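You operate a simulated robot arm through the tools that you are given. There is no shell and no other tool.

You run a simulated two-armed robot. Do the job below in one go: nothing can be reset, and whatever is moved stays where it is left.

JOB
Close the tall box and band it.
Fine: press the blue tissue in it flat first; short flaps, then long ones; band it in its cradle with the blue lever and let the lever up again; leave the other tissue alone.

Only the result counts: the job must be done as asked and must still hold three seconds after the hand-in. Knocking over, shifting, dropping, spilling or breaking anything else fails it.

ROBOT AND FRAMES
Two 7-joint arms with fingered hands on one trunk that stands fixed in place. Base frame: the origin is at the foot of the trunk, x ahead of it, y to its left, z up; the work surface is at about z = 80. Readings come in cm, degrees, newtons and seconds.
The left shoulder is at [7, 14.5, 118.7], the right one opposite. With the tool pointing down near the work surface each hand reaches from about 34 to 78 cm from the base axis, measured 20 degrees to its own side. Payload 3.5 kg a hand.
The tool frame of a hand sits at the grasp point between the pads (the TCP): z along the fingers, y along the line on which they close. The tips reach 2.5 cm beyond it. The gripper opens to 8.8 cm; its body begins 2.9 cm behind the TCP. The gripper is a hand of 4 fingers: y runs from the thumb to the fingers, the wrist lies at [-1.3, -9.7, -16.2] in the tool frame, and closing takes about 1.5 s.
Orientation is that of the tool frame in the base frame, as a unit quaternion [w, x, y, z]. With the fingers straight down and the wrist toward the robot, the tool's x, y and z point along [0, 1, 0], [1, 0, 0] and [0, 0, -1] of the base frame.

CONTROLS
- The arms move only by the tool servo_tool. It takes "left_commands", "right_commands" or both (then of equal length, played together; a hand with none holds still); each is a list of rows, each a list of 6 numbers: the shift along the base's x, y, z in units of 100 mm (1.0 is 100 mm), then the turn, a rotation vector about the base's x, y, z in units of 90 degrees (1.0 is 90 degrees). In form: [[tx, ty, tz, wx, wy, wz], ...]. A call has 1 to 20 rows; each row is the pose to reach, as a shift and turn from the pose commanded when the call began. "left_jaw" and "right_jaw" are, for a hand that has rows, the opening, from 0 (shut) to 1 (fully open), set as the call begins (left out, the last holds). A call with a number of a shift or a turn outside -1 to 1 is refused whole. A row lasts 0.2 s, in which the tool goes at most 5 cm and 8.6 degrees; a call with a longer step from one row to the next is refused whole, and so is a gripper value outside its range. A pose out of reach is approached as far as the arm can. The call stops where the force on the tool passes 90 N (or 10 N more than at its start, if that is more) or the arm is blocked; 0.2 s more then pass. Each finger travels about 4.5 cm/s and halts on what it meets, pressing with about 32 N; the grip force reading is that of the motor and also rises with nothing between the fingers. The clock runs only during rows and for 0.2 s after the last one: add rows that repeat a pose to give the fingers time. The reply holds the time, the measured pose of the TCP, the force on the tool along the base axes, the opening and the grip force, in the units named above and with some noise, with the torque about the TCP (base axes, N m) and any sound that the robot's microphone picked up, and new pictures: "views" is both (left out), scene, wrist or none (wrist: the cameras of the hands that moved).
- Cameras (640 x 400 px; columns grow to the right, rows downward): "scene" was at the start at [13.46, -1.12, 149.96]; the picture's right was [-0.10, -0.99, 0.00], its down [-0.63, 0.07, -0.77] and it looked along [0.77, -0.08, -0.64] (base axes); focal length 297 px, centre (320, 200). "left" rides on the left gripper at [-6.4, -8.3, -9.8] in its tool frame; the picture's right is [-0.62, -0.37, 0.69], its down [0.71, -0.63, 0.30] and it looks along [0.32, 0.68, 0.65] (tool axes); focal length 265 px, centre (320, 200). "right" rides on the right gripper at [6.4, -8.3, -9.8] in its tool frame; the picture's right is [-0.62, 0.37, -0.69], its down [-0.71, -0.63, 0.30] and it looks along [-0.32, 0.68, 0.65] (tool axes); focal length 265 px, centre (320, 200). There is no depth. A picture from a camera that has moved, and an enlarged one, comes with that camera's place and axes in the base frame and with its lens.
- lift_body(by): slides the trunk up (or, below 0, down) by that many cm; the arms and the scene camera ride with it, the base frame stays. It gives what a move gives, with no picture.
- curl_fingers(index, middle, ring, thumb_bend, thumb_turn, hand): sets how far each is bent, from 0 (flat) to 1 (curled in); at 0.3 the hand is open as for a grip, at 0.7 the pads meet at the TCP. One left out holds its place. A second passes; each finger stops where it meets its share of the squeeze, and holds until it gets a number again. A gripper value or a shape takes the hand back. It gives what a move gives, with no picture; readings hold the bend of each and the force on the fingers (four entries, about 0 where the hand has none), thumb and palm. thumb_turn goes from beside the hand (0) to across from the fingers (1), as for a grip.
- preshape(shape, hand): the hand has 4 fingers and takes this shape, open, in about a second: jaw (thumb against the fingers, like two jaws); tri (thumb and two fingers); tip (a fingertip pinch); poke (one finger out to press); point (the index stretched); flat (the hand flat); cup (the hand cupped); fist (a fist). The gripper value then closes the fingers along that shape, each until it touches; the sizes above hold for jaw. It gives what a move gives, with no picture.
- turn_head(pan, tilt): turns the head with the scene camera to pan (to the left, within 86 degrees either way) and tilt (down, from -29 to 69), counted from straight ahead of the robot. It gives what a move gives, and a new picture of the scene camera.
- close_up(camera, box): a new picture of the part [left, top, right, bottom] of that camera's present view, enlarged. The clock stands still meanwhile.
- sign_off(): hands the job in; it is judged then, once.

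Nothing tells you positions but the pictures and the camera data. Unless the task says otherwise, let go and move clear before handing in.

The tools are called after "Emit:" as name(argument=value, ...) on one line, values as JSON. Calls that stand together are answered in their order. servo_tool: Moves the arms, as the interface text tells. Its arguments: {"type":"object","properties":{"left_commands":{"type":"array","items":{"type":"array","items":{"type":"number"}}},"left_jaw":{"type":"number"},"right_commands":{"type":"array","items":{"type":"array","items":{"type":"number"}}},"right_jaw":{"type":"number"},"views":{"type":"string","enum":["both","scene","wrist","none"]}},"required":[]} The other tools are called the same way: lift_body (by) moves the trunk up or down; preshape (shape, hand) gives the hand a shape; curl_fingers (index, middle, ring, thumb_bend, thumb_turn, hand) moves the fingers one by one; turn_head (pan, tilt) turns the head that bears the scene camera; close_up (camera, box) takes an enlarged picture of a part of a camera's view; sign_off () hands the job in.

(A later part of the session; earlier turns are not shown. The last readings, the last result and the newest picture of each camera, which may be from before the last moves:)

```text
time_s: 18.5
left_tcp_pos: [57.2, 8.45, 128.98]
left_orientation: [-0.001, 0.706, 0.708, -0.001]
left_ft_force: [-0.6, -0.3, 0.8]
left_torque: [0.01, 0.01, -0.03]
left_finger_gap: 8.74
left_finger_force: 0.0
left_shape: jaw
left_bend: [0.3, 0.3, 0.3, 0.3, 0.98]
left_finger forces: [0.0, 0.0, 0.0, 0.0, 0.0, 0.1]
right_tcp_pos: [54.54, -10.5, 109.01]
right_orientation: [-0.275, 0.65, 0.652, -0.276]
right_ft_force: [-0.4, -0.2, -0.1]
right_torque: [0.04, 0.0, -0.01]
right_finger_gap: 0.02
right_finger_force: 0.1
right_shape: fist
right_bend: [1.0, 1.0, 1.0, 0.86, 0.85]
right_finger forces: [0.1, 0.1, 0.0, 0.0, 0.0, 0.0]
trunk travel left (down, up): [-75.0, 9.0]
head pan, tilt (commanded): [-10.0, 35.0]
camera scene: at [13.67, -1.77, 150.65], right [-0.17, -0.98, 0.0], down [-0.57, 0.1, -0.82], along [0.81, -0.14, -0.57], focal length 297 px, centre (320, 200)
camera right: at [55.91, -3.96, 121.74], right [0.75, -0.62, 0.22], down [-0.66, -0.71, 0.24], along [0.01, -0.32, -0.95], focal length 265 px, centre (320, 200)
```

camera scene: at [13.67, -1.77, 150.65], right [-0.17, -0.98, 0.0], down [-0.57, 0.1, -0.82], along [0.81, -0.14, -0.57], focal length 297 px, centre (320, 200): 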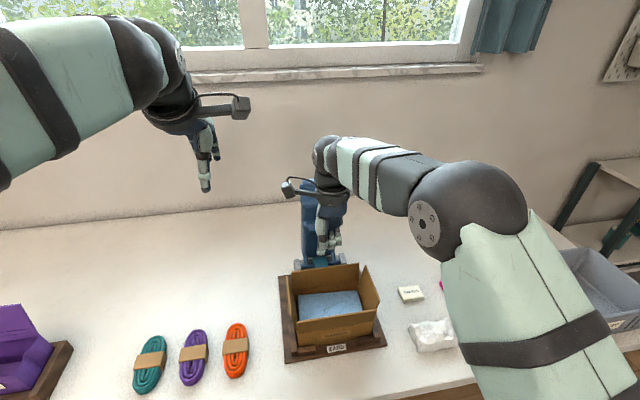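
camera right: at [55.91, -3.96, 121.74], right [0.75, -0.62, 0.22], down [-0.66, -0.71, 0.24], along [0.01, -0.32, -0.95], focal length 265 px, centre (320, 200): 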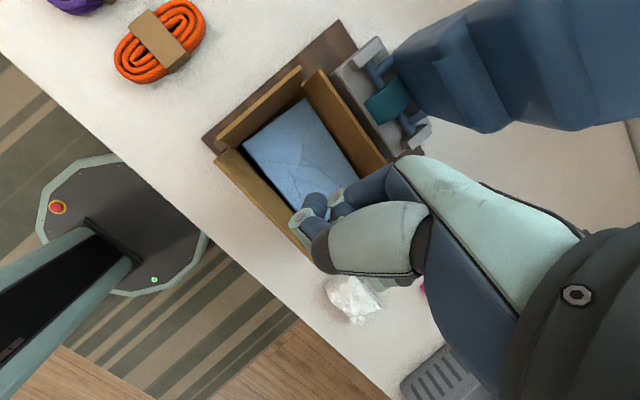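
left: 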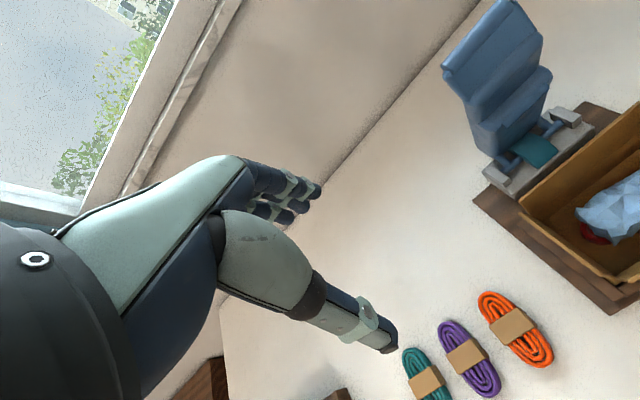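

The tissue stays flat with the hand away. Next I move the right hand to the right of the box and open it into the flat blade.

Emit:
servo_tool(right_commands=[[0, -0.2, 0.2, 0, 0, 0], [0, -0.4, 0.2, 0, 0, 0], [0, -0.6, 0.2, 0, 0, 0], [0, -0.8, 0.2, 0, 0, 0], [0, -1.0, 0.2, 0, 0, 0]], views="none")

Emit:
servo_tool(right_commands=[[0, -0.3, 0, 0, 0, 0], [0, -0.6, 0, 0, 0, 0], [0, -0.8, 0, 0, 0, 0], [0, -0.8, 0, 0, 0, 0]], views="none")

Emit:
preshape(hand="right", shape="flat")

Emit:
turn_head(pan=-15, tilt=38)

Emit:
close_up(camera="right", box=[0, 0, 640, 400])

```text
time_s: 19.7
left_tcp_pos: [57.32, 8.32, 128.97]
left_orientation: [0.0, 0.706, 0.708, -0.001]
left_ft_force: [-0.3, -0.3, 0.8]
left_torque: [0.02, 0.0, 0.02]
left_finger_gap: 8.78
left_finger_force: 0.1
left_shape: jaw
left_bend: [0.3, 0.3, 0.3, 0.3, 0.98]
left_finger forces: [0.0, 0.1, 0.0, 0.1, 0.0, 0.0]
right_tcp_pos: [54.67, -20.57, 111.29]
right_orientation: [-0.276, 0.651, 0.651, -0.276]
right_ft_force: [0.5, -0.8, -0.9]
right_torque: [0.05, -0.03, 0.01]
right_finger_gap: 0.0
right_finger_force: 0.0
right_shape: fist
right_bend: [1.0, 1.0, 1.0, 0.86, 0.85]
right_finger forces: [0.0, 0.0, 0.0, 0.0, 0.1, 0.0]
trunk travel left (down, up): [-75.0, 9.0]
head pan, tilt (commanded): [-10.0, 35.0]
```

```text
time_s: 20.7
left_tcp_pos: [57.23, 8.5, 128.99]
left_orientation: [0.0, 0.707, 0.707, -0.001]
left_ft_force: [-0.8, 0.0, 0.2]
left_torque: [0.03, 0.02, -0.01]
left_finger_gap: 8.76
left_finger_force: 0.1
left_shape: jaw
left_bend: [0.3, 0.3, 0.3, 0.3, 0.98]
left_finger forces: [0.0, 0.0, 0.1, 0.0, 0.0, 0.0]
right_tcp_pos: [54.74, -28.47, 111.12]
right_orientation: [-0.276, 0.651, 0.652, -0.276]
right_ft_force: [0.0, 0.3, -0.3]
right_torque: [0.03, 0.0, -0.01]
right_finger_gap: 0.01
right_finger_force: 0.0
right_shape: fist
right_bend: [1.0, 1.0, 1.0, 0.86, 0.85]
right_finger forces: [0.0, 0.0, 0.0, 0.0, 0.0, 0.0]
trunk travel left (down, up): [-75.0, 9.0]
head pan, tilt (commanded): [-10.0, 35.0]
```

```text
time_s: 21.6
left_tcp_pos: [57.29, 8.46, 128.98]
left_orientation: [-0.001, 0.706, 0.708, 0.0]
left_ft_force: [-0.1, 1.4, 0.1]
left_torque: [0.01, 0.0, -0.04]
left_finger_gap: 8.78
left_finger_force: 0.1
left_shape: jaw
left_bend: [0.3, 0.3, 0.3, 0.3, 0.98]
left_finger forces: [0.0, 0.1, 0.1, 0.0, 0.1, 0.1]
right_tcp_pos: [54.7, -28.58, 111.07]
right_orientation: [-0.275, 0.65, 0.652, -0.277]
right_ft_force: [0.2, 0.1, -0.8]
right_torque: [-0.01, 0.02, -0.01]
right_finger_gap: 8.05
right_finger_force: 0.1
right_shape: flat
right_bend: [0.0, 0.0, 0.0, 0.4, 0.0]
right_finger forces: [0.1, 0.1, 0.1, 0.0, 0.0, 0.0]
trunk travel left (down, up): [-75.0, 9.0]
head pan, tilt (commanded): [-10.0, 35.0]
```

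```text
time_s: 22.2
left_tcp_pos: [57.24, 8.38, 129.11]
left_orientation: [-0.001, 0.707, 0.708, -0.001]
left_ft_force: [-0.9, -0.5, -1.1]
left_torque: [0.01, 0.02, -0.02]
left_finger_gap: 8.77
left_finger_force: 0.1
left_shape: jaw
left_bend: [0.3, 0.3, 0.3, 0.3, 0.98]
left_finger forces: [0.1, 0.0, 0.0, 0.0, 0.0, 0.1]
right_tcp_pos: [54.82, -28.47, 111.12]
right_orientation: [-0.276, 0.651, 0.651, -0.276]
right_ft_force: [0.6, -0.1, -0.1]
right_torque: [0.01, 0.0, 0.03]
right_finger_gap: 8.07
right_finger_force: 0.1
right_shape: flat
right_bend: [0.0, 0.0, 0.0, 0.4, 0.0]
right_finger forces: [0.0, 0.0, 0.1, 0.0, 0.1, 0.0]
trunk travel left (down, up): [-75.0, 9.0]
head pan, tilt (commanded): [-15.0, 38.0]
camera scene: at [13.32, -2.47, 150.2], right [-0.26, -0.97, 0.0], down [-0.59, 0.16, -0.79], along [0.76, -0.2, -0.62], focal length 297 px, centre (320, 200)
```

scene: 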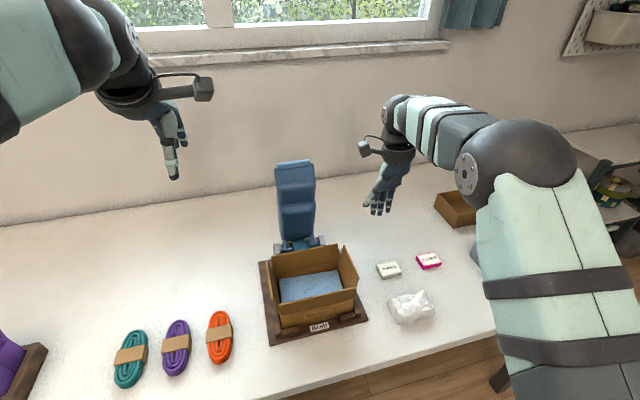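

```text
1.00 times, centred on (320, 200) of right (not enlarged: the box is as wide or as high as the picture)
camera zoom: at [56.0, -22.03, 123.8], right [0.75, -0.62, 0.22], down [-0.66, -0.71, 0.24], along [0.01, -0.32, -0.95], focal length 265 px, centre (320, 200)
```

zoom: 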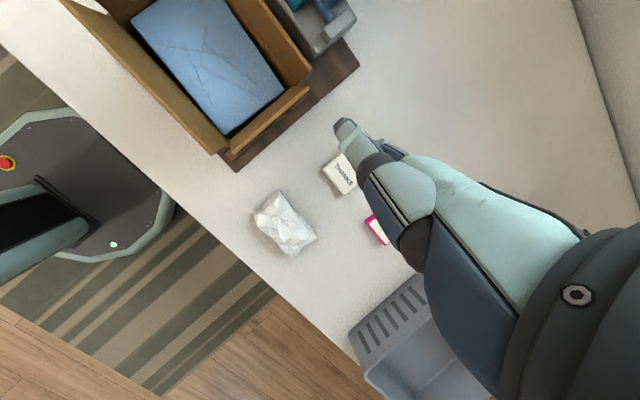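

The hand is now flat to the right of the box. I'll zoom in to find where the fingertips are.

Emit:
close_up(camera="scene", box=[340, 130, 440, 230])

Emit:
close_up(camera="right", box=[50, 0, 450, 270])

Emit:
close_up(camera="left", box=[440, 0, 640, 330])

```text
4.00 times, centred on (390, 180) of scene
camera zoom: at [13.32, -2.47, 150.2], right [-0.26, -0.97, 0.0], down [-0.59, 0.16, -0.79], along [0.76, -0.2, -0.62], focal length 1189 px, centre (40, 280)
```

zoom: 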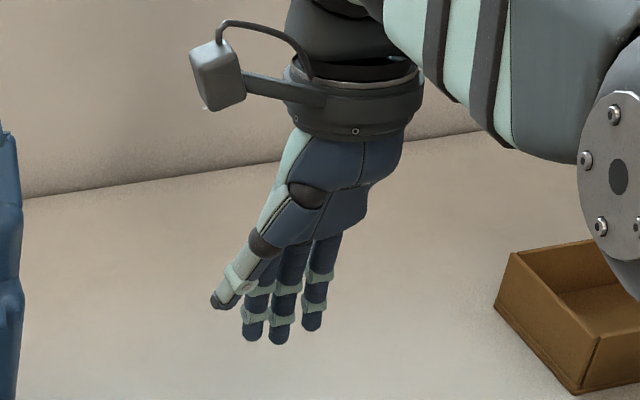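

```text
1.48 times, centred on (250, 135) of right
camera zoom: at [56.0, -22.03, 123.8], right [0.75, -0.62, 0.22], down [-0.66, -0.71, 0.24], along [0.01, -0.32, -0.95], focal length 393 px, centre (424, 296)
```

zoom: 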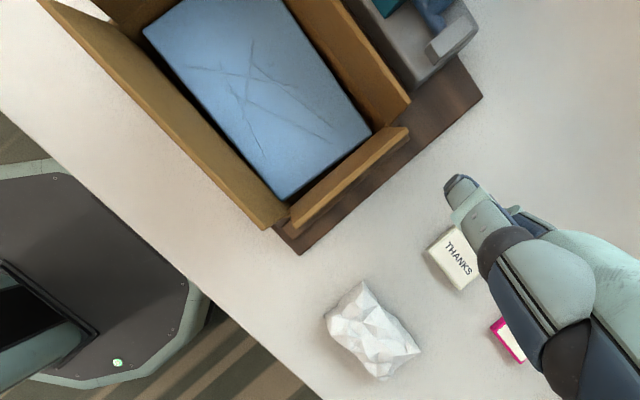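

```text
1.21 times, centred on (540, 165) of left
camera zoom: at [48.9, 1.87, 138.97], right [-0.37, -0.62, -0.69], down [-0.63, 0.71, -0.3], along [0.68, 0.33, -0.65], focal length 322 px, centre (53, 242)
```

zoom: 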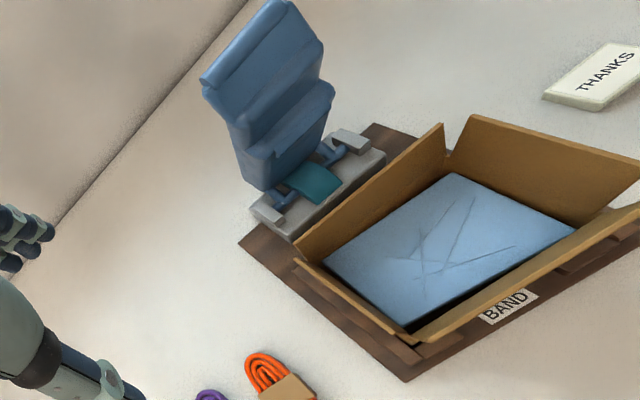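

The straight fingers hang with their tips about 7 cm below the TCP and 6 cm ahead of it; the thumb sticks out toward the left but stays above flap height. I'll lower the hand outside the right short flap, staying clear of the card and the white tissue.

Emit:
servo_tool(right_commands=[[-0.1, 0, -0.2, 0, 0, 0], [-0.2, 0, -0.4, 0, 0, 0], [-0.25, 0, -0.6, 0, 0, 0], [-0.25, 0, -0.8, 0, 0, 0], [-0.25, 0, -1.0, 0, 0, 0]], views="none")

Emit:
servo_tool(right_commands=[[0, 0, -0.1, 0, 0, 0], [0, 0, -0.2, 0, 0, 0], [0, 0, -0.33, 0, 0, 0], [0, 0.1, -0.33, 0, 0, 0], [0, 0.2, -0.33, 0, 0, 0], [0, 0.3, -0.33, 0, 0, 0]], views="both")

Emit:
close_up(camera="scene", box=[240, 200, 440, 360])

```text
time_s: 23.4
left_tcp_pos: [57.39, 8.32, 129.04]
left_orientation: [-0.001, 0.707, 0.707, -0.001]
left_ft_force: [-0.3, 0.4, -0.3]
left_torque: [0.03, -0.03, 0.0]
left_finger_gap: 8.75
left_finger_force: 0.1
left_shape: jaw
left_bend: [0.3, 0.3, 0.3, 0.3, 0.98]
left_finger forces: [0.0, 0.0, 0.0, 0.0, 0.0, 0.0]
right_tcp_pos: [52.21, -28.58, 100.97]
right_orientation: [-0.276, 0.651, 0.651, -0.276]
right_ft_force: [-0.1, 0.3, 1.0]
right_torque: [-0.01, 0.0, 0.01]
right_finger_gap: 8.07
right_finger_force: 0.1
right_shape: flat
right_bend: [0.0, 0.0, 0.0, 0.4, 0.0]
right_finger forces: [0.1, 0.0, 0.0, 0.0, 0.0, 0.1]
trunk travel left (down, up): [-75.0, 9.0]
head pan, tilt (commanded): [-15.0, 38.0]
```

```text
time_s: 24.8
left_tcp_pos: [57.27, 8.41, 128.89]
left_orientation: [-0.001, 0.706, 0.708, -0.001]
left_ft_force: [-0.3, 0.2, -0.5]
left_torque: [-0.01, 0.01, 0.0]
left_finger_gap: 8.77
left_finger_force: 0.0
left_shape: jaw
left_bend: [0.3, 0.3, 0.3, 0.3, 0.98]
left_finger forces: [0.0, 0.1, 0.0, 0.1, 0.0, 0.1]
right_tcp_pos: [52.17, -25.43, 97.67]
right_orientation: [-0.276, 0.651, 0.651, -0.277]
right_ft_force: [0.0, -0.3, 1.0]
right_torque: [0.02, 0.02, -0.01]
right_finger_gap: 8.06
right_finger_force: 0.0
right_shape: flat
right_bend: [0.0, 0.0, 0.0, 0.4, 0.0]
right_finger forces: [0.1, 0.0, 0.0, 0.0, 0.0, 0.0]
trunk travel left (down, up): [-75.0, 9.0]
head pan, tilt (commanded): [-15.0, 38.0]
camera scene: at [13.33, -2.45, 150.19], right [-0.26, -0.97, 0.0], down [-0.59, 0.16, -0.79], along [0.76, -0.2, -0.62], focal length 297 px, centre (320, 200)
camera right: at [53.44, -19.0, 110.47], right [0.75, -0.62, 0.22], down [-0.66, -0.71, 0.24], along [0.01, -0.32, -0.95], focal length 265 px, centre (320, 200)
```

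scene: 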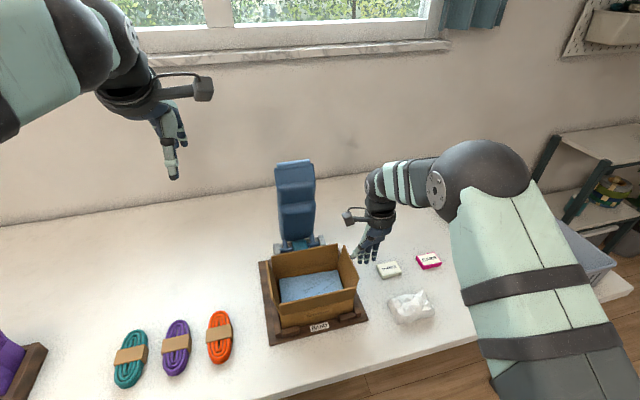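
right: 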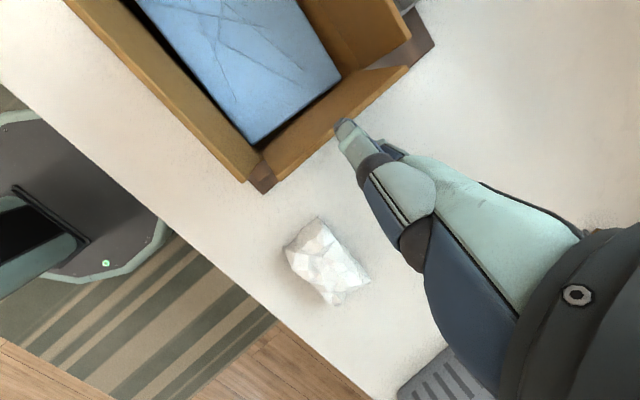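

```text
2.50 times, centred on (340, 280) of scene
camera zoom: at [13.33, -2.45, 150.19], right [-0.26, -0.97, 0.0], down [-0.59, 0.16, -0.79], along [0.76, -0.2, -0.62], focal length 743 px, centre (270, 0)
```

zoom: 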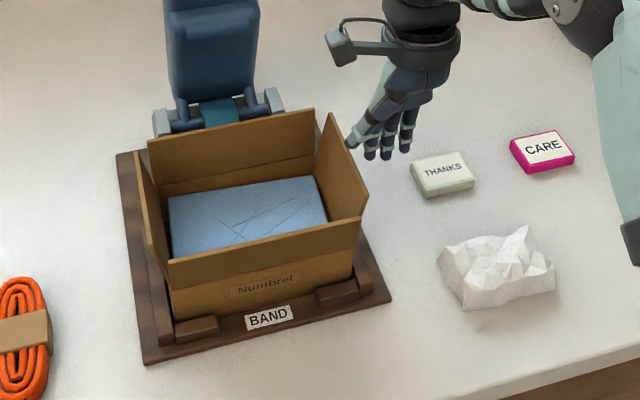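

The thumb tip is close above the flap edge, so I'll back off and swing the thumb across the palm, out of the way, before pushing.

Emit:
servo_tool(right_commands=[[0, -0.15, 0.1, 0, 0, 0], [0, -0.3, 0.2, 0, 0, 0]], views="none")

Emit:
curl_fingers(hand="right", thumb_turn=1.0, thumb_bend=0.6)

Emit:
close_up(camera="scene", box=[240, 180, 440, 360])

Emit:
close_up(camera="right", box=[0, 0, 640, 400])

```text
time_s: 25.4
left_tcp_pos: [57.19, 8.45, 129.05]
left_orientation: [0.0, 0.707, 0.708, 0.0]
left_ft_force: [-0.2, 0.6, -0.5]
left_torque: [0.0, -0.01, -0.04]
left_finger_gap: 8.75
left_finger_force: 0.1
left_shape: jaw
left_bend: [0.3, 0.3, 0.3, 0.3, 0.98]
left_finger forces: [0.0, 0.0, 0.1, 0.0, 0.0, 0.0]
right_tcp_pos: [52.12, -28.74, 99.69]
right_orientation: [-0.276, 0.651, 0.652, -0.275]
right_ft_force: [-0.7, -0.7, 0.5]
right_torque: [0.02, 0.02, 0.01]
right_finger_gap: 8.04
right_finger_force: 0.1
right_shape: flat
right_bend: [0.0, 0.0, 0.0, 0.4, 0.0]
right_finger forces: [0.0, 0.1, 0.0, 0.1, 0.1, 0.1]
trunk travel left (down, up): [-75.0, 9.0]
head pan, tilt (commanded): [-15.0, 38.0]
```

```text
time_s: 26.4
left_tcp_pos: [57.22, 8.43, 128.99]
left_orientation: [0.0, 0.707, 0.708, 0.0]
left_ft_force: [-0.5, -0.6, 1.0]
left_torque: [0.01, -0.01, -0.01]
left_finger_gap: 8.78
left_finger_force: 0.1
left_shape: jaw
left_bend: [0.3, 0.3, 0.3, 0.3, 0.98]
left_finger forces: [0.0, 0.1, 0.0, 0.1, 0.0, 0.1]
right_tcp_pos: [52.16, -28.65, 99.65]
right_orientation: [-0.275, 0.65, 0.652, -0.276]
right_ft_force: [0.5, -0.6, -0.4]
right_torque: [0.0, 0.0, 0.01]
right_finger_gap: 8.69
right_finger_force: 0.1
right_shape: fingers
right_bend: [0.0, 0.0, 0.0, 0.6, 1.0]
right_finger forces: [0.0, 0.0, 0.0, 0.1, 0.0, 0.0]
trunk travel left (down, up): [-75.0, 9.0]
head pan, tilt (commanded): [-15.0, 38.0]
```

```text
2.22 times, centred on (340, 270) of scene
camera zoom: at [13.32, -2.48, 150.19], right [-0.26, -0.97, 0.0], down [-0.59, 0.16, -0.79], along [0.76, -0.2, -0.62], focal length 661 px, centre (276, 44)
```

zoom: 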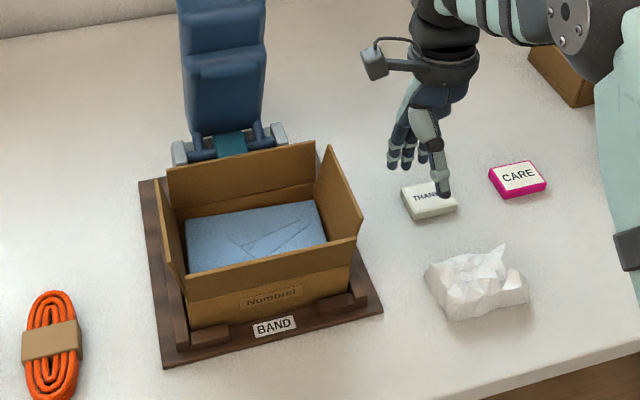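

```text
1.00 times, centred on (320, 200) of right (not enlarged: the box is as wide or as high as the picture)
camera zoom: at [53.46, -22.18, 112.36], right [0.75, -0.62, 0.22], down [-0.66, -0.71, 0.24], along [0.01, -0.32, -0.95], focal length 265 px, centre (320, 200)
```

zoom: 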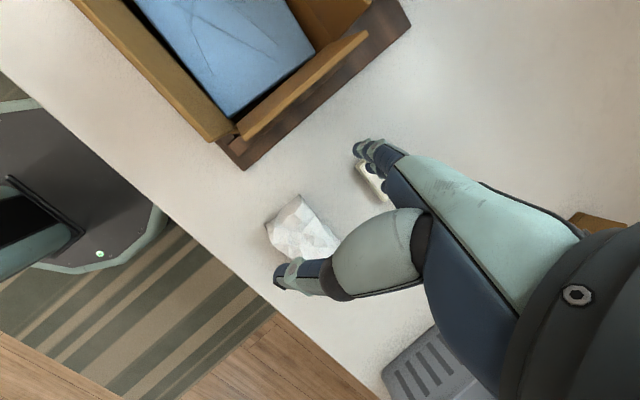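

The thumb now points toward the robot, clear of the flap. I'll push the right short flap inward with the index side and follow it down.

Emit:
servo_tool(right_commands=[[0, 0.1, -0.1, 0, 0, 0], [0, 0.3, -0.19, 0, 0, 0], [0, 0.475, -0.19, 0, 0, 0], [0, 0.575, -0.19, 0, 0, 0], [0, 0.675, -0.19, 0, 0, 0], [0, 0.75, -0.2, 0, 0, 0], [0, 0.825, -0.23, 0, 0, 0], [0, 0.885, -0.28, 0, 0, 0]], views="both")

Emit:
close_up(camera="scene", box=[240, 180, 440, 360])

```text
time_s: 28.2
left_tcp_pos: [57.31, 8.36, 128.91]
left_orientation: [0.0, 0.707, 0.707, 0.0]
left_ft_force: [0.9, 0.4, 0.6]
left_torque: [0.03, 0.0, 0.02]
left_finger_gap: 8.79
left_finger_force: 0.0
left_shape: jaw
left_bend: [0.3, 0.3, 0.3, 0.3, 0.98]
left_finger forces: [0.1, 0.0, 0.0, 0.0, 0.0, 0.0]
right_tcp_pos: [52.14, -19.6, 96.72]
right_orientation: [-0.276, 0.651, 0.651, -0.276]
right_ft_force: [-0.3, 0.2, 0.5]
right_torque: [0.03, -0.01, -0.02]
right_finger_gap: 8.69
right_finger_force: 0.3
right_shape: fingers
right_bend: [0.0, 0.0, 0.0, 0.6, 1.0]
right_finger forces: [0.1, 0.0, 0.1, 0.1, 0.0, 0.0]
trunk travel left (down, up): [-75.0, 9.0]
head pan, tilt (commanded): [-15.0, 38.0]
camera scene: at [13.34, -2.45, 150.19], right [-0.26, -0.97, 0.0], down [-0.59, 0.16, -0.79], along [0.76, -0.2, -0.62], focal length 297 px, centre (320, 200)
camera right: at [53.43, -13.17, 109.55], right [0.75, -0.62, 0.22], down [-0.66, -0.71, 0.24], along [0.01, -0.32, -0.95], focal length 265 px, centre (320, 200)
```

scene: 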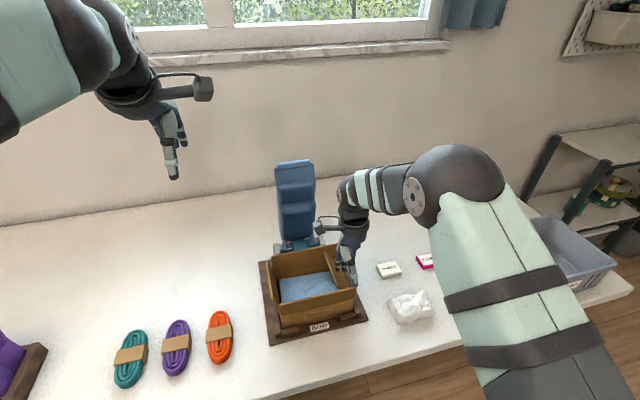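
right: 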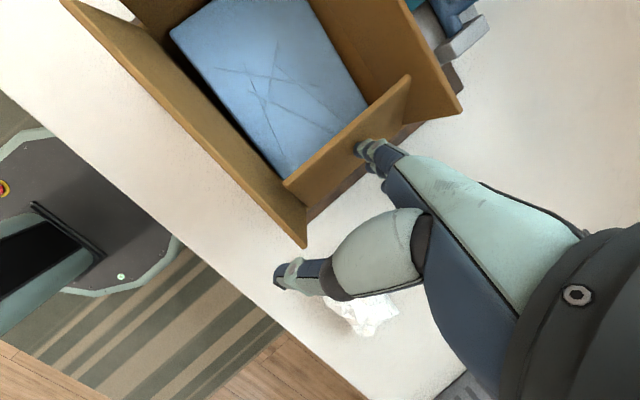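

```text
2.22 times, centred on (340, 270) of scene
camera zoom: at [13.34, -2.45, 150.19], right [-0.26, -0.97, 0.0], down [-0.59, 0.16, -0.79], along [0.76, -0.2, -0.62], focal length 661 px, centre (276, 44)
```

zoom: 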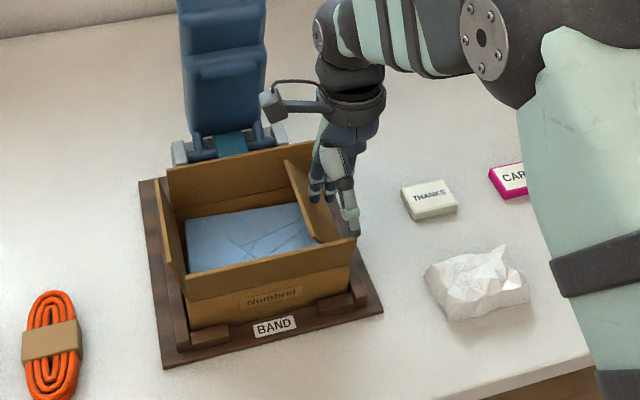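

The right flap is past vertical and following the finger inward. I'll keep moving in and down to lay it flat.

Emit:
servo_tool(right_commands=[[0, 0.06, -0.04, 0, 0, 0], [0, 0.11, -0.08, 0, 0, 0], [0, 0.15, -0.12, 0, 0, 0], [0, 0.18, -0.15, 0, 0, 0], [0, 0.2, -0.18, 0, 0, 0]], views="both")

Emit:
close_up(camera="scene", box=[240, 180, 440, 360])

```text
time_s: 29.4
left_tcp_pos: [57.15, 8.54, 128.99]
left_orientation: [0.0, 0.707, 0.707, -0.001]
left_ft_force: [-0.4, 1.1, 0.4]
left_torque: [0.01, -0.01, 0.03]
left_finger_gap: 8.75
left_finger_force: 0.0
left_shape: jaw
left_bend: [0.3, 0.3, 0.3, 0.3, 0.98]
left_finger forces: [0.0, 0.0, 0.1, 0.0, 0.0, 0.1]
right_tcp_pos: [51.97, -17.66, 95.2]
right_orientation: [-0.276, 0.651, 0.651, -0.276]
right_ft_force: [-0.2, 0.2, -0.1]
right_torque: [-0.03, -0.03, -0.01]
right_finger_gap: 8.69
right_finger_force: 0.2
right_shape: fingers
right_bend: [0.0, 0.0, 0.0, 0.6, 1.0]
right_finger forces: [0.0, 0.3, 0.0, 0.1, 0.0, 0.0]
trunk travel left (down, up): [-75.0, 9.0]
head pan, tilt (commanded): [-15.0, 38.0]
camera scene: at [13.32, -2.47, 150.2], right [-0.26, -0.97, 0.0], down [-0.59, 0.16, -0.79], along [0.76, -0.2, -0.62], focal length 297 px, centre (320, 200)
camera right: at [53.32, -11.24, 107.87], right [0.75, -0.62, 0.22], down [-0.66, -0.71, 0.24], along [0.01, -0.32, -0.95], focal length 265 px, centre (320, 200)
```

scene: 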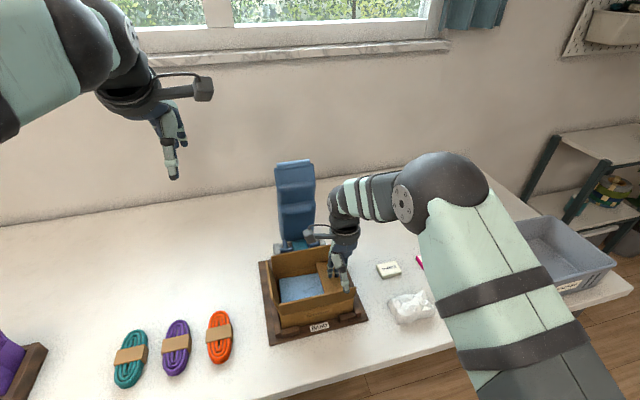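
right: 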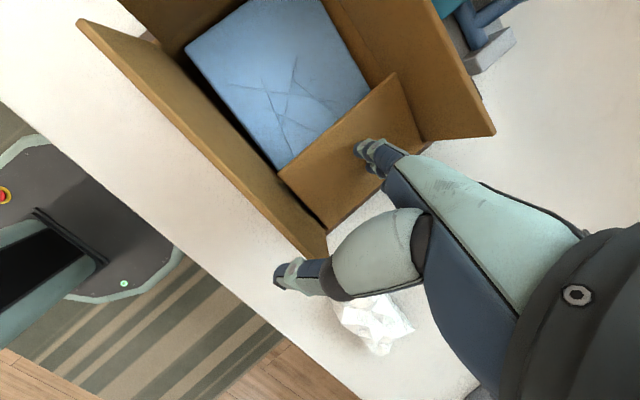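

```text
2.22 times, centred on (340, 270) of scene
camera zoom: at [13.32, -2.47, 150.2], right [-0.26, -0.97, 0.0], down [-0.59, 0.16, -0.79], along [0.76, -0.2, -0.62], focal length 661 px, centre (276, 44)
```

zoom: 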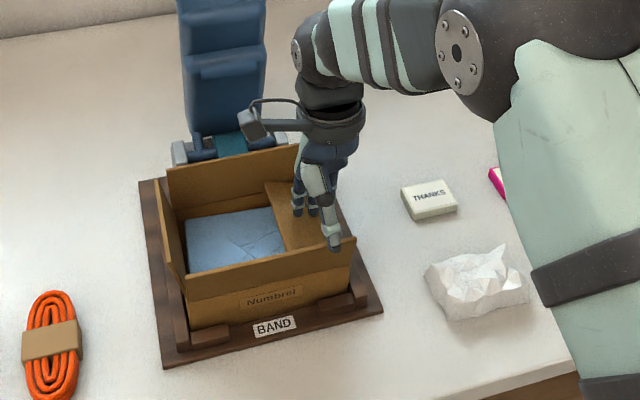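

The right flap is nearly flat. I'll press slightly lower, watching the force, then see whether it stays.

Emit:
servo_tool(right_commands=[[0, 0.02, -0.03, 0, 0, 0], [0, 0.03, -0.06, 0, 0, 0], [0, 0.03, -0.09, 0, 0, 0]], views="both")

Emit:
close_up(camera="scene", box=[240, 180, 440, 360])

```text
time_s: 30.2
left_tcp_pos: [57.23, 8.28, 129.07]
left_orientation: [-0.001, 0.707, 0.707, -0.001]
left_ft_force: [0.8, 0.9, -0.7]
left_torque: [0.03, 0.01, -0.03]
left_finger_gap: 8.78
left_finger_force: 0.1
left_shape: jaw
left_bend: [0.3, 0.3, 0.3, 0.3, 0.98]
left_finger forces: [0.1, 0.1, 0.0, 0.1, 0.0, 0.0]
right_tcp_pos: [51.96, -17.38, 94.22]
right_orientation: [-0.275, 0.651, 0.652, -0.276]
right_ft_force: [0.5, -0.1, 0.2]
right_torque: [0.02, -0.05, -0.01]
right_finger_gap: 8.68
right_finger_force: 0.4
right_shape: fingers
right_bend: [0.0, 0.0, 0.0, 0.6, 1.0]
right_finger forces: [0.0, 0.4, 0.1, 0.1, 0.1, 0.0]
trunk travel left (down, up): [-75.0, 9.0]
head pan, tilt (commanded): [-15.0, 38.0]
camera scene: at [13.32, -2.48, 150.2], right [-0.26, -0.97, 0.0], down [-0.59, 0.16, -0.79], along [0.76, -0.2, -0.62], focal length 297 px, centre (320, 200)
camera right: at [53.38, -10.98, 106.97], right [0.75, -0.62, 0.22], down [-0.66, -0.71, 0.24], along [0.01, -0.32, -0.95], focal length 265 px, centre (320, 200)
```

scene: 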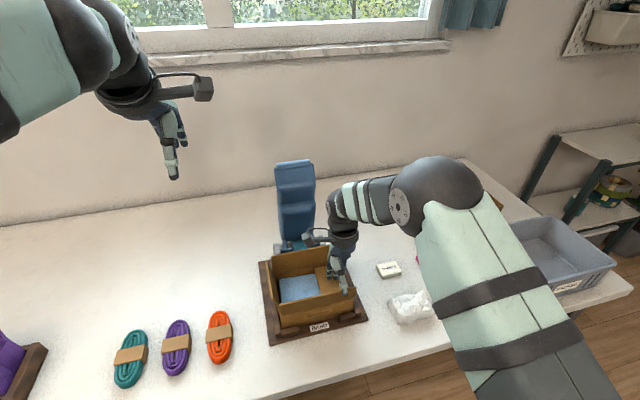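
right: 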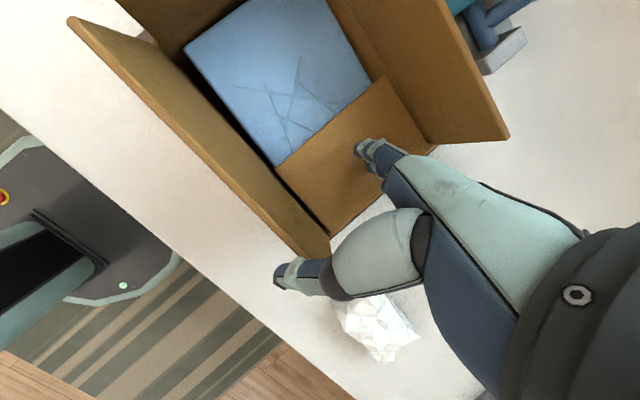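

```text
2.22 times, centred on (340, 270) of scene
camera zoom: at [13.32, -2.48, 150.2], right [-0.26, -0.97, 0.0], down [-0.59, 0.16, -0.79], along [0.76, -0.2, -0.62], focal length 661 px, centre (276, 44)
```

zoom: 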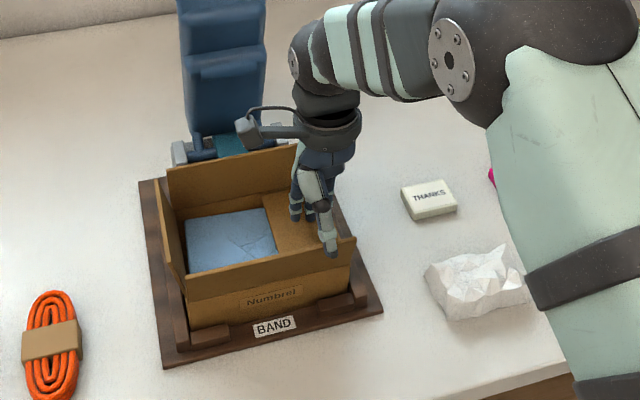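

The flap lies about flat with almost no resisting force. I'll lift a little to see whether it stays down by itself.

Emit:
servo_tool(right_commands=[[0, 0, 0.1, 0, 0, 0], [0, 0, 0.25, 0, 0, 0], [0, 0, 0.4, 0, 0, 0], [0, 0, 0.4, 0, 0, 0]], views="both")

Emit:
close_up(camera="scene", box=[240, 180, 440, 360])

```text
time_s: 31.2
left_tcp_pos: [57.21, 8.44, 129.05]
left_orientation: [0.0, 0.707, 0.708, -0.001]
left_ft_force: [0.2, 0.5, -0.8]
left_torque: [-0.02, -0.01, 0.02]
left_finger_gap: 8.75
left_finger_force: 0.1
left_shape: jaw
left_bend: [0.3, 0.3, 0.3, 0.3, 0.98]
left_finger forces: [0.0, 0.0, 0.1, 0.0, 0.0, 0.0]
right_tcp_pos: [52.02, -17.46, 98.14]
right_orientation: [-0.276, 0.651, 0.651, -0.276]
right_ft_force: [0.6, -0.5, 0.2]
right_torque: [0.0, 0.0, -0.03]
right_finger_gap: 8.69
right_finger_force: 0.1
right_shape: fingers
right_bend: [0.0, 0.0, 0.0, 0.6, 1.0]
right_finger forces: [0.1, 0.1, 0.1, 0.0, 0.0, 0.0]
trunk travel left (down, up): [-75.0, 9.0]
head pan, tilt (commanded): [-15.0, 38.0]
camera scene: at [13.35, -2.48, 150.19], right [-0.26, -0.97, 0.0], down [-0.6, 0.16, -0.79], along [0.76, -0.2, -0.62], focal length 297 px, centre (320, 200)
camera right: at [53.36, -10.99, 110.97], right [0.75, -0.62, 0.22], down [-0.66, -0.71, 0.24], along [0.01, -0.32, -0.95], focal length 265 px, centre (320, 200)
```

scene: 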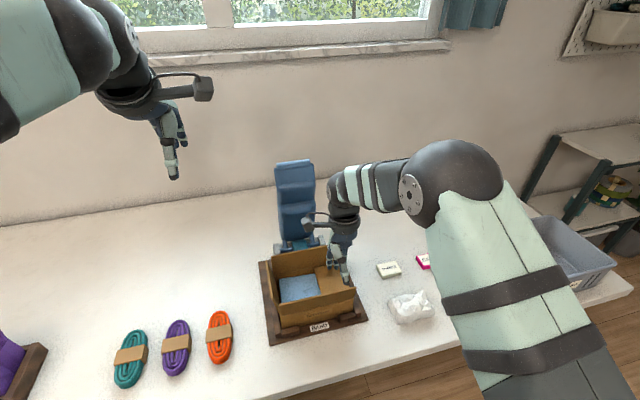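
right: 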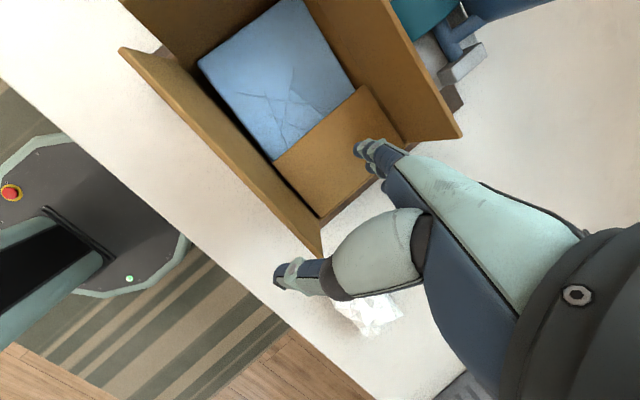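

```text
2.22 times, centred on (340, 270) of scene
camera zoom: at [13.35, -2.48, 150.19], right [-0.26, -0.97, 0.0], down [-0.6, 0.16, -0.79], along [0.76, -0.2, -0.62], focal length 661 px, centre (276, 44)
```

zoom: 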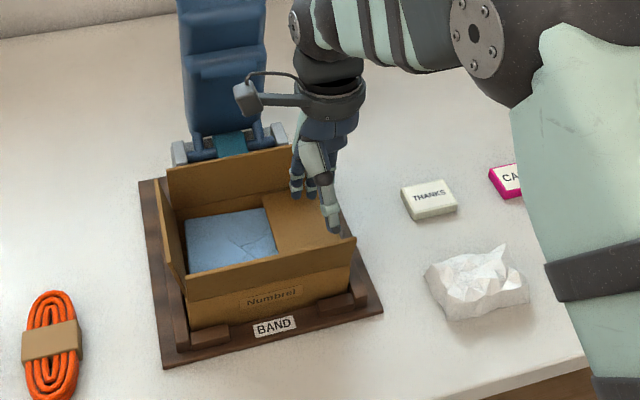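

The right flap stays folded by itself, so folds hold without a hand. I'll retract the right hand to the side and bring the left hand into the same vertical flat pose for the left short flap.

Emit:
servo_tool(right_commands=[[0, 0, 0.2, 0, 0, 0], [0, -0.1, 0.4, 0, 0, 0], [0, -0.3, 0.6, 0, 0, 0], [0, -0.5, 0.8, 0, 0, 0], [0, -0.7, 0.9, 0, 0, 0], [0, -0.9, 0.9, 0, 0, 0], [0, -1.0, 0.9, 0, 0, 0]], views="none")

Emit:
servo_tool(left_commands=[[-0.06, 0, -0.1, 0, 0.06, 0], [-0.12, 0, -0.2, 0, 0.13, 0], [-0.19, 0, -0.3, 0, 0.2, 0], [-0.25, 0, -0.4, 0, 0.27, 0], [-0.31, 0, -0.5, 0, 0.34, 0], [-0.38, 0, -0.6, 0, 0.41, 0], [-0.44, 0, -0.7, 0, 0.47, 0], [-0.5, 0, -0.8, 0, 0.51, 0], [-0.5, 0, -0.8, 0, 0.51, 0]], views="none")

Emit:
preshape(hand="left", shape="flat")

Emit:
curl_fingers(hand="left", thumb_turn=1.0, thumb_bend=0.6)

Emit:
turn_head(pan=5, tilt=40)

Emit:
close_up(camera="left", box=[0, 0, 640, 400])

```text
time_s: 32.8
left_tcp_pos: [57.2, 8.46, 128.93]
left_orientation: [-0.001, 0.706, 0.708, -0.001]
left_ft_force: [-0.1, -0.4, 0.8]
left_torque: [0.0, 0.04, -0.01]
left_finger_gap: 8.75
left_finger_force: 0.1
left_shape: jaw
left_bend: [0.3, 0.3, 0.3, 0.3, 0.98]
left_finger forces: [0.0, 0.0, 0.0, 0.0, 0.0, 0.0]
right_tcp_pos: [52.09, -27.46, 107.19]
right_orientation: [-0.276, 0.65, 0.652, -0.276]
right_ft_force: [-0.2, 0.1, 0.1]
right_torque: [-0.02, 0.01, 0.04]
right_finger_gap: 8.68
right_finger_force: 0.1
right_shape: fingers
right_bend: [0.0, 0.0, 0.0, 0.6, 1.0]
right_finger forces: [0.0, 0.0, 0.0, 0.1, 0.1, 0.1]
trunk travel left (down, up): [-75.0, 9.0]
head pan, tilt (commanded): [-15.0, 38.0]
```

```text
time_s: 34.8
left_tcp_pos: [52.09, 8.4, 120.91]
left_orientation: [-0.277, 0.651, 0.651, -0.275]
left_ft_force: [-0.2, -1.1, -0.3]
left_torque: [0.03, -0.01, -0.02]
left_finger_gap: 8.77
left_finger_force: 0.0
left_shape: jaw
left_bend: [0.3, 0.3, 0.3, 0.3, 0.98]
left_finger forces: [0.1, 0.0, 0.1, 0.0, 0.1, 0.0]
right_tcp_pos: [52.06, -27.49, 107.02]
right_orientation: [-0.276, 0.651, 0.651, -0.276]
right_ft_force: [-0.1, 0.5, 0.9]
right_torque: [0.0, -0.03, 0.0]
right_finger_gap: 8.66
right_finger_force: 0.0
right_shape: fingers
right_bend: [0.0, 0.0, 0.0, 0.6, 1.0]
right_finger forces: [0.0, 0.0, 0.0, 0.0, 0.0, 0.1]
trunk travel left (down, up): [-75.0, 9.0]
head pan, tilt (commanded): [-15.0, 38.0]
```

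```text
time_s: 35.7
left_tcp_pos: [52.23, 8.39, 120.87]
left_orientation: [-0.276, 0.65, 0.651, -0.277]
left_ft_force: [0.6, -1.0, -0.7]
left_torque: [-0.05, 0.0, 0.02]
left_finger_gap: 8.04
left_finger_force: 0.1
left_shape: flat
left_bend: [0.0, 0.0, 0.0, 0.39, 0.0]
left_finger forces: [0.1, 0.0, 0.0, 0.0, 0.1, 0.0]
right_tcp_pos: [52.09, -27.46, 107.11]
right_orientation: [-0.275, 0.65, 0.652, -0.276]
right_ft_force: [0.3, 0.4, 0.5]
right_torque: [-0.01, 0.0, 0.0]
right_finger_gap: 8.69
right_finger_force: 0.0
right_shape: fingers
right_bend: [0.0, 0.0, 0.0, 0.6, 1.0]
right_finger forces: [0.1, 0.1, 0.0, 0.0, 0.0, 0.0]
trunk travel left (down, up): [-75.0, 9.0]
head pan, tilt (commanded): [-15.0, 38.0]
```

```text
time_s: 36.7
left_tcp_pos: [52.12, 8.31, 120.93]
left_orientation: [-0.275, 0.65, 0.652, -0.277]
left_ft_force: [-0.1, -0.4, 0.0]
left_torque: [-0.04, 0.01, -0.02]
left_finger_gap: 8.68
left_finger_force: 0.0
left_shape: fingers
left_bend: [0.0, 0.0, 0.0, 0.6, 1.0]
left_finger forces: [0.1, 0.0, 0.0, 0.0, 0.0, 0.1]
right_tcp_pos: [52.04, -27.49, 107.04]
right_orientation: [-0.276, 0.651, 0.651, -0.276]
right_ft_force: [-0.9, 0.2, -0.1]
right_torque: [0.05, -0.03, -0.01]
right_finger_gap: 8.67
right_finger_force: 0.0
right_shape: fingers
right_bend: [0.0, 0.0, 0.0, 0.6, 1.0]
right_finger forces: [0.1, 0.1, 0.0, 0.0, 0.0, 0.0]
trunk travel left (down, up): [-75.0, 9.0]
head pan, tilt (commanded): [-15.0, 38.0]
```

```text
time_s: 37.5
left_tcp_pos: [52.23, 8.35, 120.99]
left_orientation: [-0.276, 0.65, 0.651, -0.277]
left_ft_force: [-0.2, 0.3, -0.2]
left_torque: [0.0, 0.02, 0.01]
left_finger_gap: 8.67
left_finger_force: 0.0
left_shape: fingers
left_bend: [0.0, 0.0, 0.0, 0.6, 1.0]
left_finger forces: [0.0, 0.1, 0.0, 0.1, 0.0, 0.1]
right_tcp_pos: [52.09, -27.6, 107.08]
right_orientation: [-0.276, 0.65, 0.652, -0.276]
right_ft_force: [1.1, 0.5, -0.4]
right_torque: [0.02, -0.01, 0.04]
right_finger_gap: 8.68
right_finger_force: 0.0
right_shape: fingers
right_bend: [0.0, 0.0, 0.0, 0.6, 1.0]
right_finger forces: [0.0, 0.0, 0.0, 0.0, 0.0, 0.0]
trunk travel left (down, up): [-75.0, 9.0]
head pan, tilt (commanded): [5.0, 40.0]
camera scene: at [13.46, 0.49, 149.9], right [0.09, -1.0, 0.0], down [-0.64, -0.06, -0.77], along [0.76, 0.07, -0.64], focal length 297 px, centre (320, 200)
```

scene: 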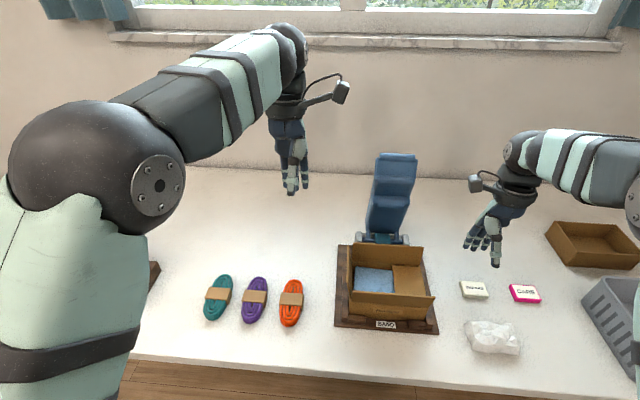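

```text
1.00 times, centred on (320, 200) of left (not enlarged: the box is as wide or as high as the picture)
camera zoom: at [53.42, 1.82, 133.89], right [-0.75, -0.62, -0.22], down [-0.66, 0.71, 0.24], along [0.0, 0.32, -0.95], focal length 265 px, centre (320, 200)
```

zoom: 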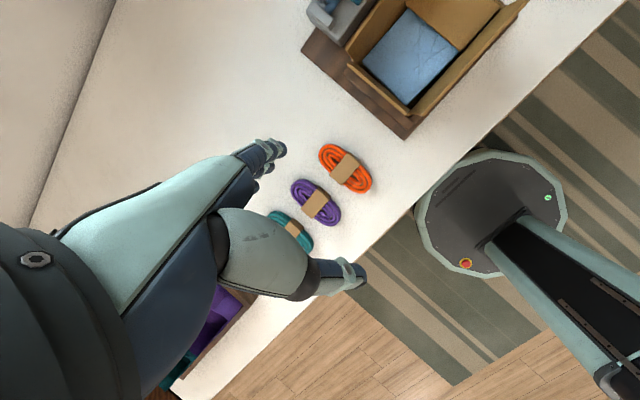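

The left hand mirrors the right one, thumb tucked toward the robot. I'll lower it outside the left short flap, clear above the orange coil.

Emit:
servo_tool(left_commands=[[0, -0.1, -0.25, 0, 0, 0], [0, -0.2, -0.5, 0, 0, 0], [0, -0.33, -0.75, 0, 0, 0], [0, -0.33, -1.0, 0, 0, 0]], views="none")

Emit:
servo_tool(left_commands=[[0, 0, -0.25, 0, 0, 0], [0, 0, -0.5, 0, 0, 0], [0, 0, -0.75, 0, 0, 0], [0, 0, -1.0, 0, 0, 0], [0, 0, -1.0, 0, 0, 0]], views="both")

Emit:
close_up(camera="scene", box=[280, 190, 460, 340])

```text
time_s: 38.5
left_tcp_pos: [52.21, 5.05, 111.1]
left_orientation: [-0.276, 0.65, 0.652, -0.276]
left_ft_force: [-1.0, -0.5, -0.3]
left_torque: [-0.02, 0.03, 0.02]
left_finger_gap: 8.69
left_finger_force: 0.0
left_shape: fingers
left_bend: [0.0, 0.0, 0.0, 0.6, 1.0]
left_finger forces: [0.0, 0.0, 0.1, 0.0, 0.1, 0.0]
right_tcp_pos: [52.19, -27.48, 106.97]
right_orientation: [-0.276, 0.65, 0.651, -0.277]
right_ft_force: [-0.5, 0.2, 0.3]
right_torque: [-0.01, 0.0, 0.01]
right_finger_gap: 8.69
right_finger_force: 0.1
right_shape: fingers
right_bend: [0.0, 0.0, 0.0, 0.6, 1.0]
right_finger forces: [0.0, 0.0, 0.0, 0.0, 0.0, 0.0]
trunk travel left (down, up): [-75.0, 9.0]
head pan, tilt (commanded): [5.0, 40.0]
```

```text
time_s: 39.8
left_tcp_pos: [52.21, 5.11, 101.02]
left_orientation: [-0.276, 0.651, 0.651, -0.276]
left_ft_force: [0.4, -0.9, 0.2]
left_torque: [0.0, 0.0, 0.02]
left_finger_gap: 8.7
left_finger_force: 0.1
left_shape: fingers
left_bend: [0.0, 0.0, 0.0, 0.6, 1.0]
left_finger forces: [0.0, 0.0, 0.1, 0.0, 0.0, 0.1]
right_tcp_pos: [52.0, -27.37, 107.18]
right_orientation: [-0.276, 0.651, 0.652, -0.276]
right_ft_force: [0.5, 1.1, -0.3]
right_torque: [0.0, -0.01, 0.0]
right_finger_gap: 8.7
right_finger_force: 0.1
right_shape: fingers
right_bend: [0.0, 0.0, 0.0, 0.6, 1.0]
right_finger forces: [0.1, 0.1, 0.1, 0.1, 0.0, 0.0]
trunk travel left (down, up): [-75.0, 9.0]
head pan, tilt (commanded): [5.0, 40.0]
camera scene: at [13.43, 0.5, 149.9], right [0.09, -1.0, 0.0], down [-0.64, -0.06, -0.77], along [0.76, 0.07, -0.64], focal length 297 px, centre (320, 200)
camera left: at [53.44, -1.53, 114.08], right [-0.75, -0.62, -0.22], down [-0.66, 0.71, 0.24], along [0.01, 0.33, -0.95], focal length 265 px, centre (320, 200)
```

scene: 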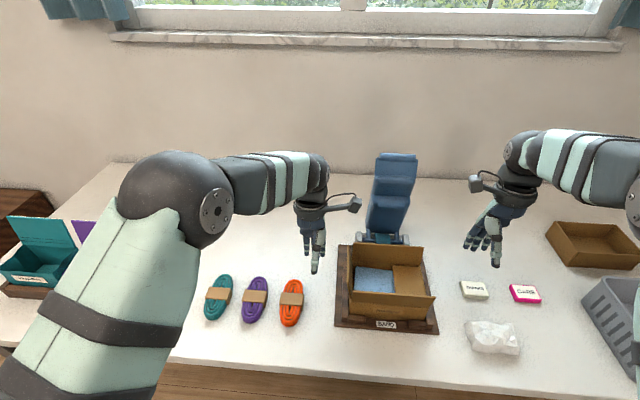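
left: 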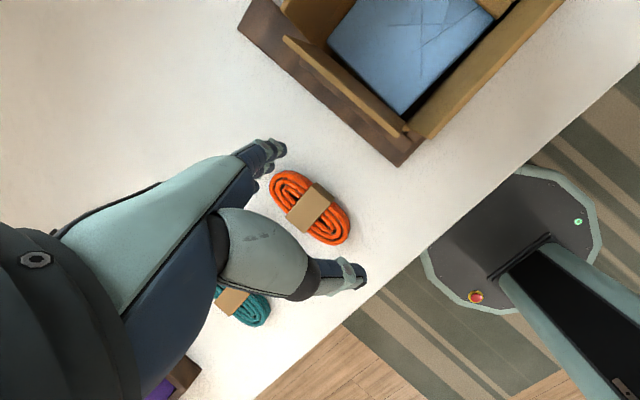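

```text
2.67 times, centred on (370, 265) of scene
camera zoom: at [13.43, 0.5, 149.9], right [0.09, -1.0, 0.0], down [-0.64, -0.06, -0.77], along [0.76, 0.07, -0.64], focal length 793 px, centre (187, 27)
```

zoom: 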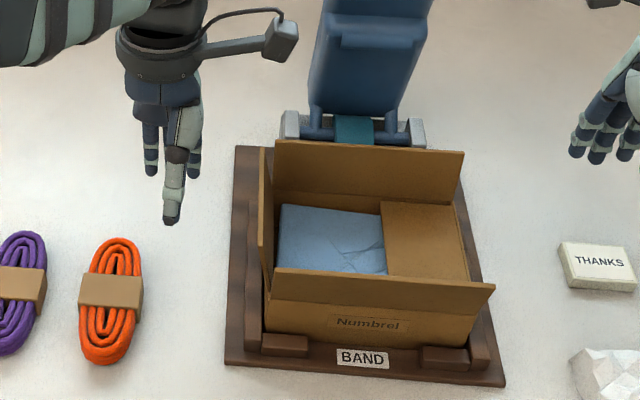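

The left hand is positioned outside the left flap with clear space. I'll sweep the flap inward the same way as the right one.

Emit:
servo_tool(left_commands=[[0, -0.1, -0.15, 0, 0, 0], [0, -0.295, -0.32, 0, 0, 0], [0, -0.47, -0.32, 0, 0, 0], [0, -0.57, -0.32, 0, 0, 0], [0, -0.67, -0.32, 0, 0, 0], [0, -0.745, -0.33, 0, 0, 0], [0, -0.82, -0.36, 0, 0, 0], [0, -0.88, -0.41, 0, 0, 0], [0, -0.94, -0.45, 0, 0, 0], [0, -0.99, -0.49, 0, 0, 0]], views="both")

Emit:
close_up(camera="scene", box=[280, 190, 460, 340])

```text
time_s: 42.0
left_tcp_pos: [52.21, -4.76, 96.28]
left_orientation: [-0.277, 0.65, 0.651, -0.276]
left_ft_force: [-0.1, -0.8, 0.3]
left_torque: [-0.02, -0.03, 0.02]
left_finger_gap: 8.69
left_finger_force: 0.1
left_shape: fingers
left_bend: [0.0, 0.0, 0.0, 0.6, 1.0]
left_finger forces: [0.1, 0.1, 0.0, 0.0, 0.0, 0.1]
right_tcp_pos: [52.13, -27.62, 107.13]
right_orientation: [-0.276, 0.651, 0.652, -0.276]
right_ft_force: [0.5, -0.3, 0.4]
right_torque: [-0.02, 0.01, 0.04]
right_finger_gap: 8.7
right_finger_force: 0.1
right_shape: fingers
right_bend: [0.0, 0.0, 0.0, 0.6, 1.0]
right_finger forces: [0.1, 0.0, 0.0, 0.0, 0.0, 0.0]
trunk travel left (down, up): [-75.0, 9.0]
head pan, tilt (commanded): [5.0, 40.0]
camera scene: at [13.46, 0.48, 149.9], right [0.09, -1.0, 0.0], down [-0.64, -0.06, -0.77], along [0.76, 0.07, -0.64], focal length 297 px, centre (320, 200)
camera left: at [53.5, -11.29, 109.11], right [-0.75, -0.62, -0.22], down [-0.66, 0.71, 0.24], along [0.0, 0.33, -0.95], focal length 265 px, centre (320, 200)
```

scene: 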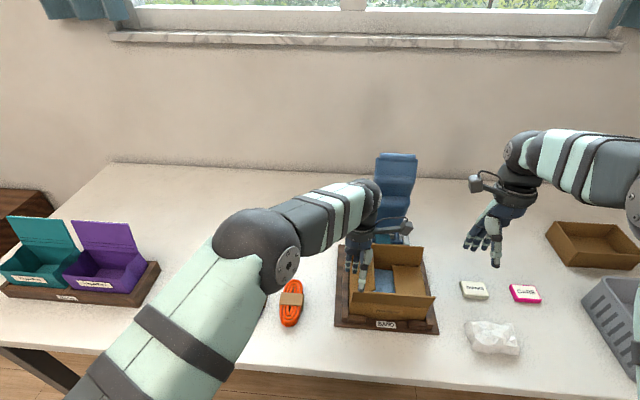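
left: 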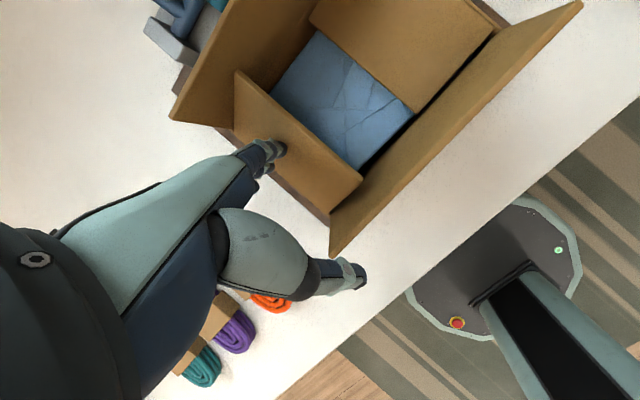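

```text
2.67 times, centred on (370, 265) of scene
camera zoom: at [13.46, 0.48, 149.9], right [0.09, -1.0, 0.0], down [-0.64, -0.06, -0.77], along [0.76, 0.07, -0.64], focal length 793 px, centre (187, 27)
```

zoom: 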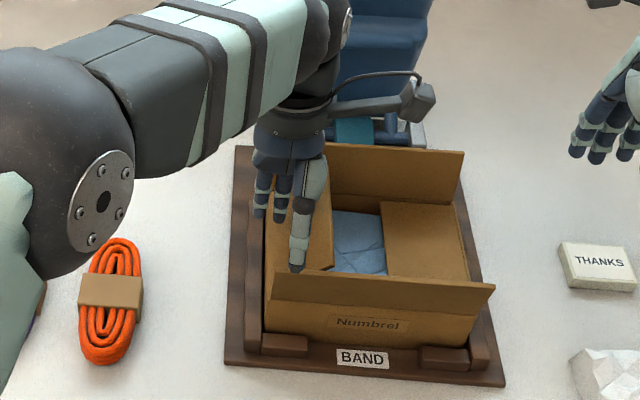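

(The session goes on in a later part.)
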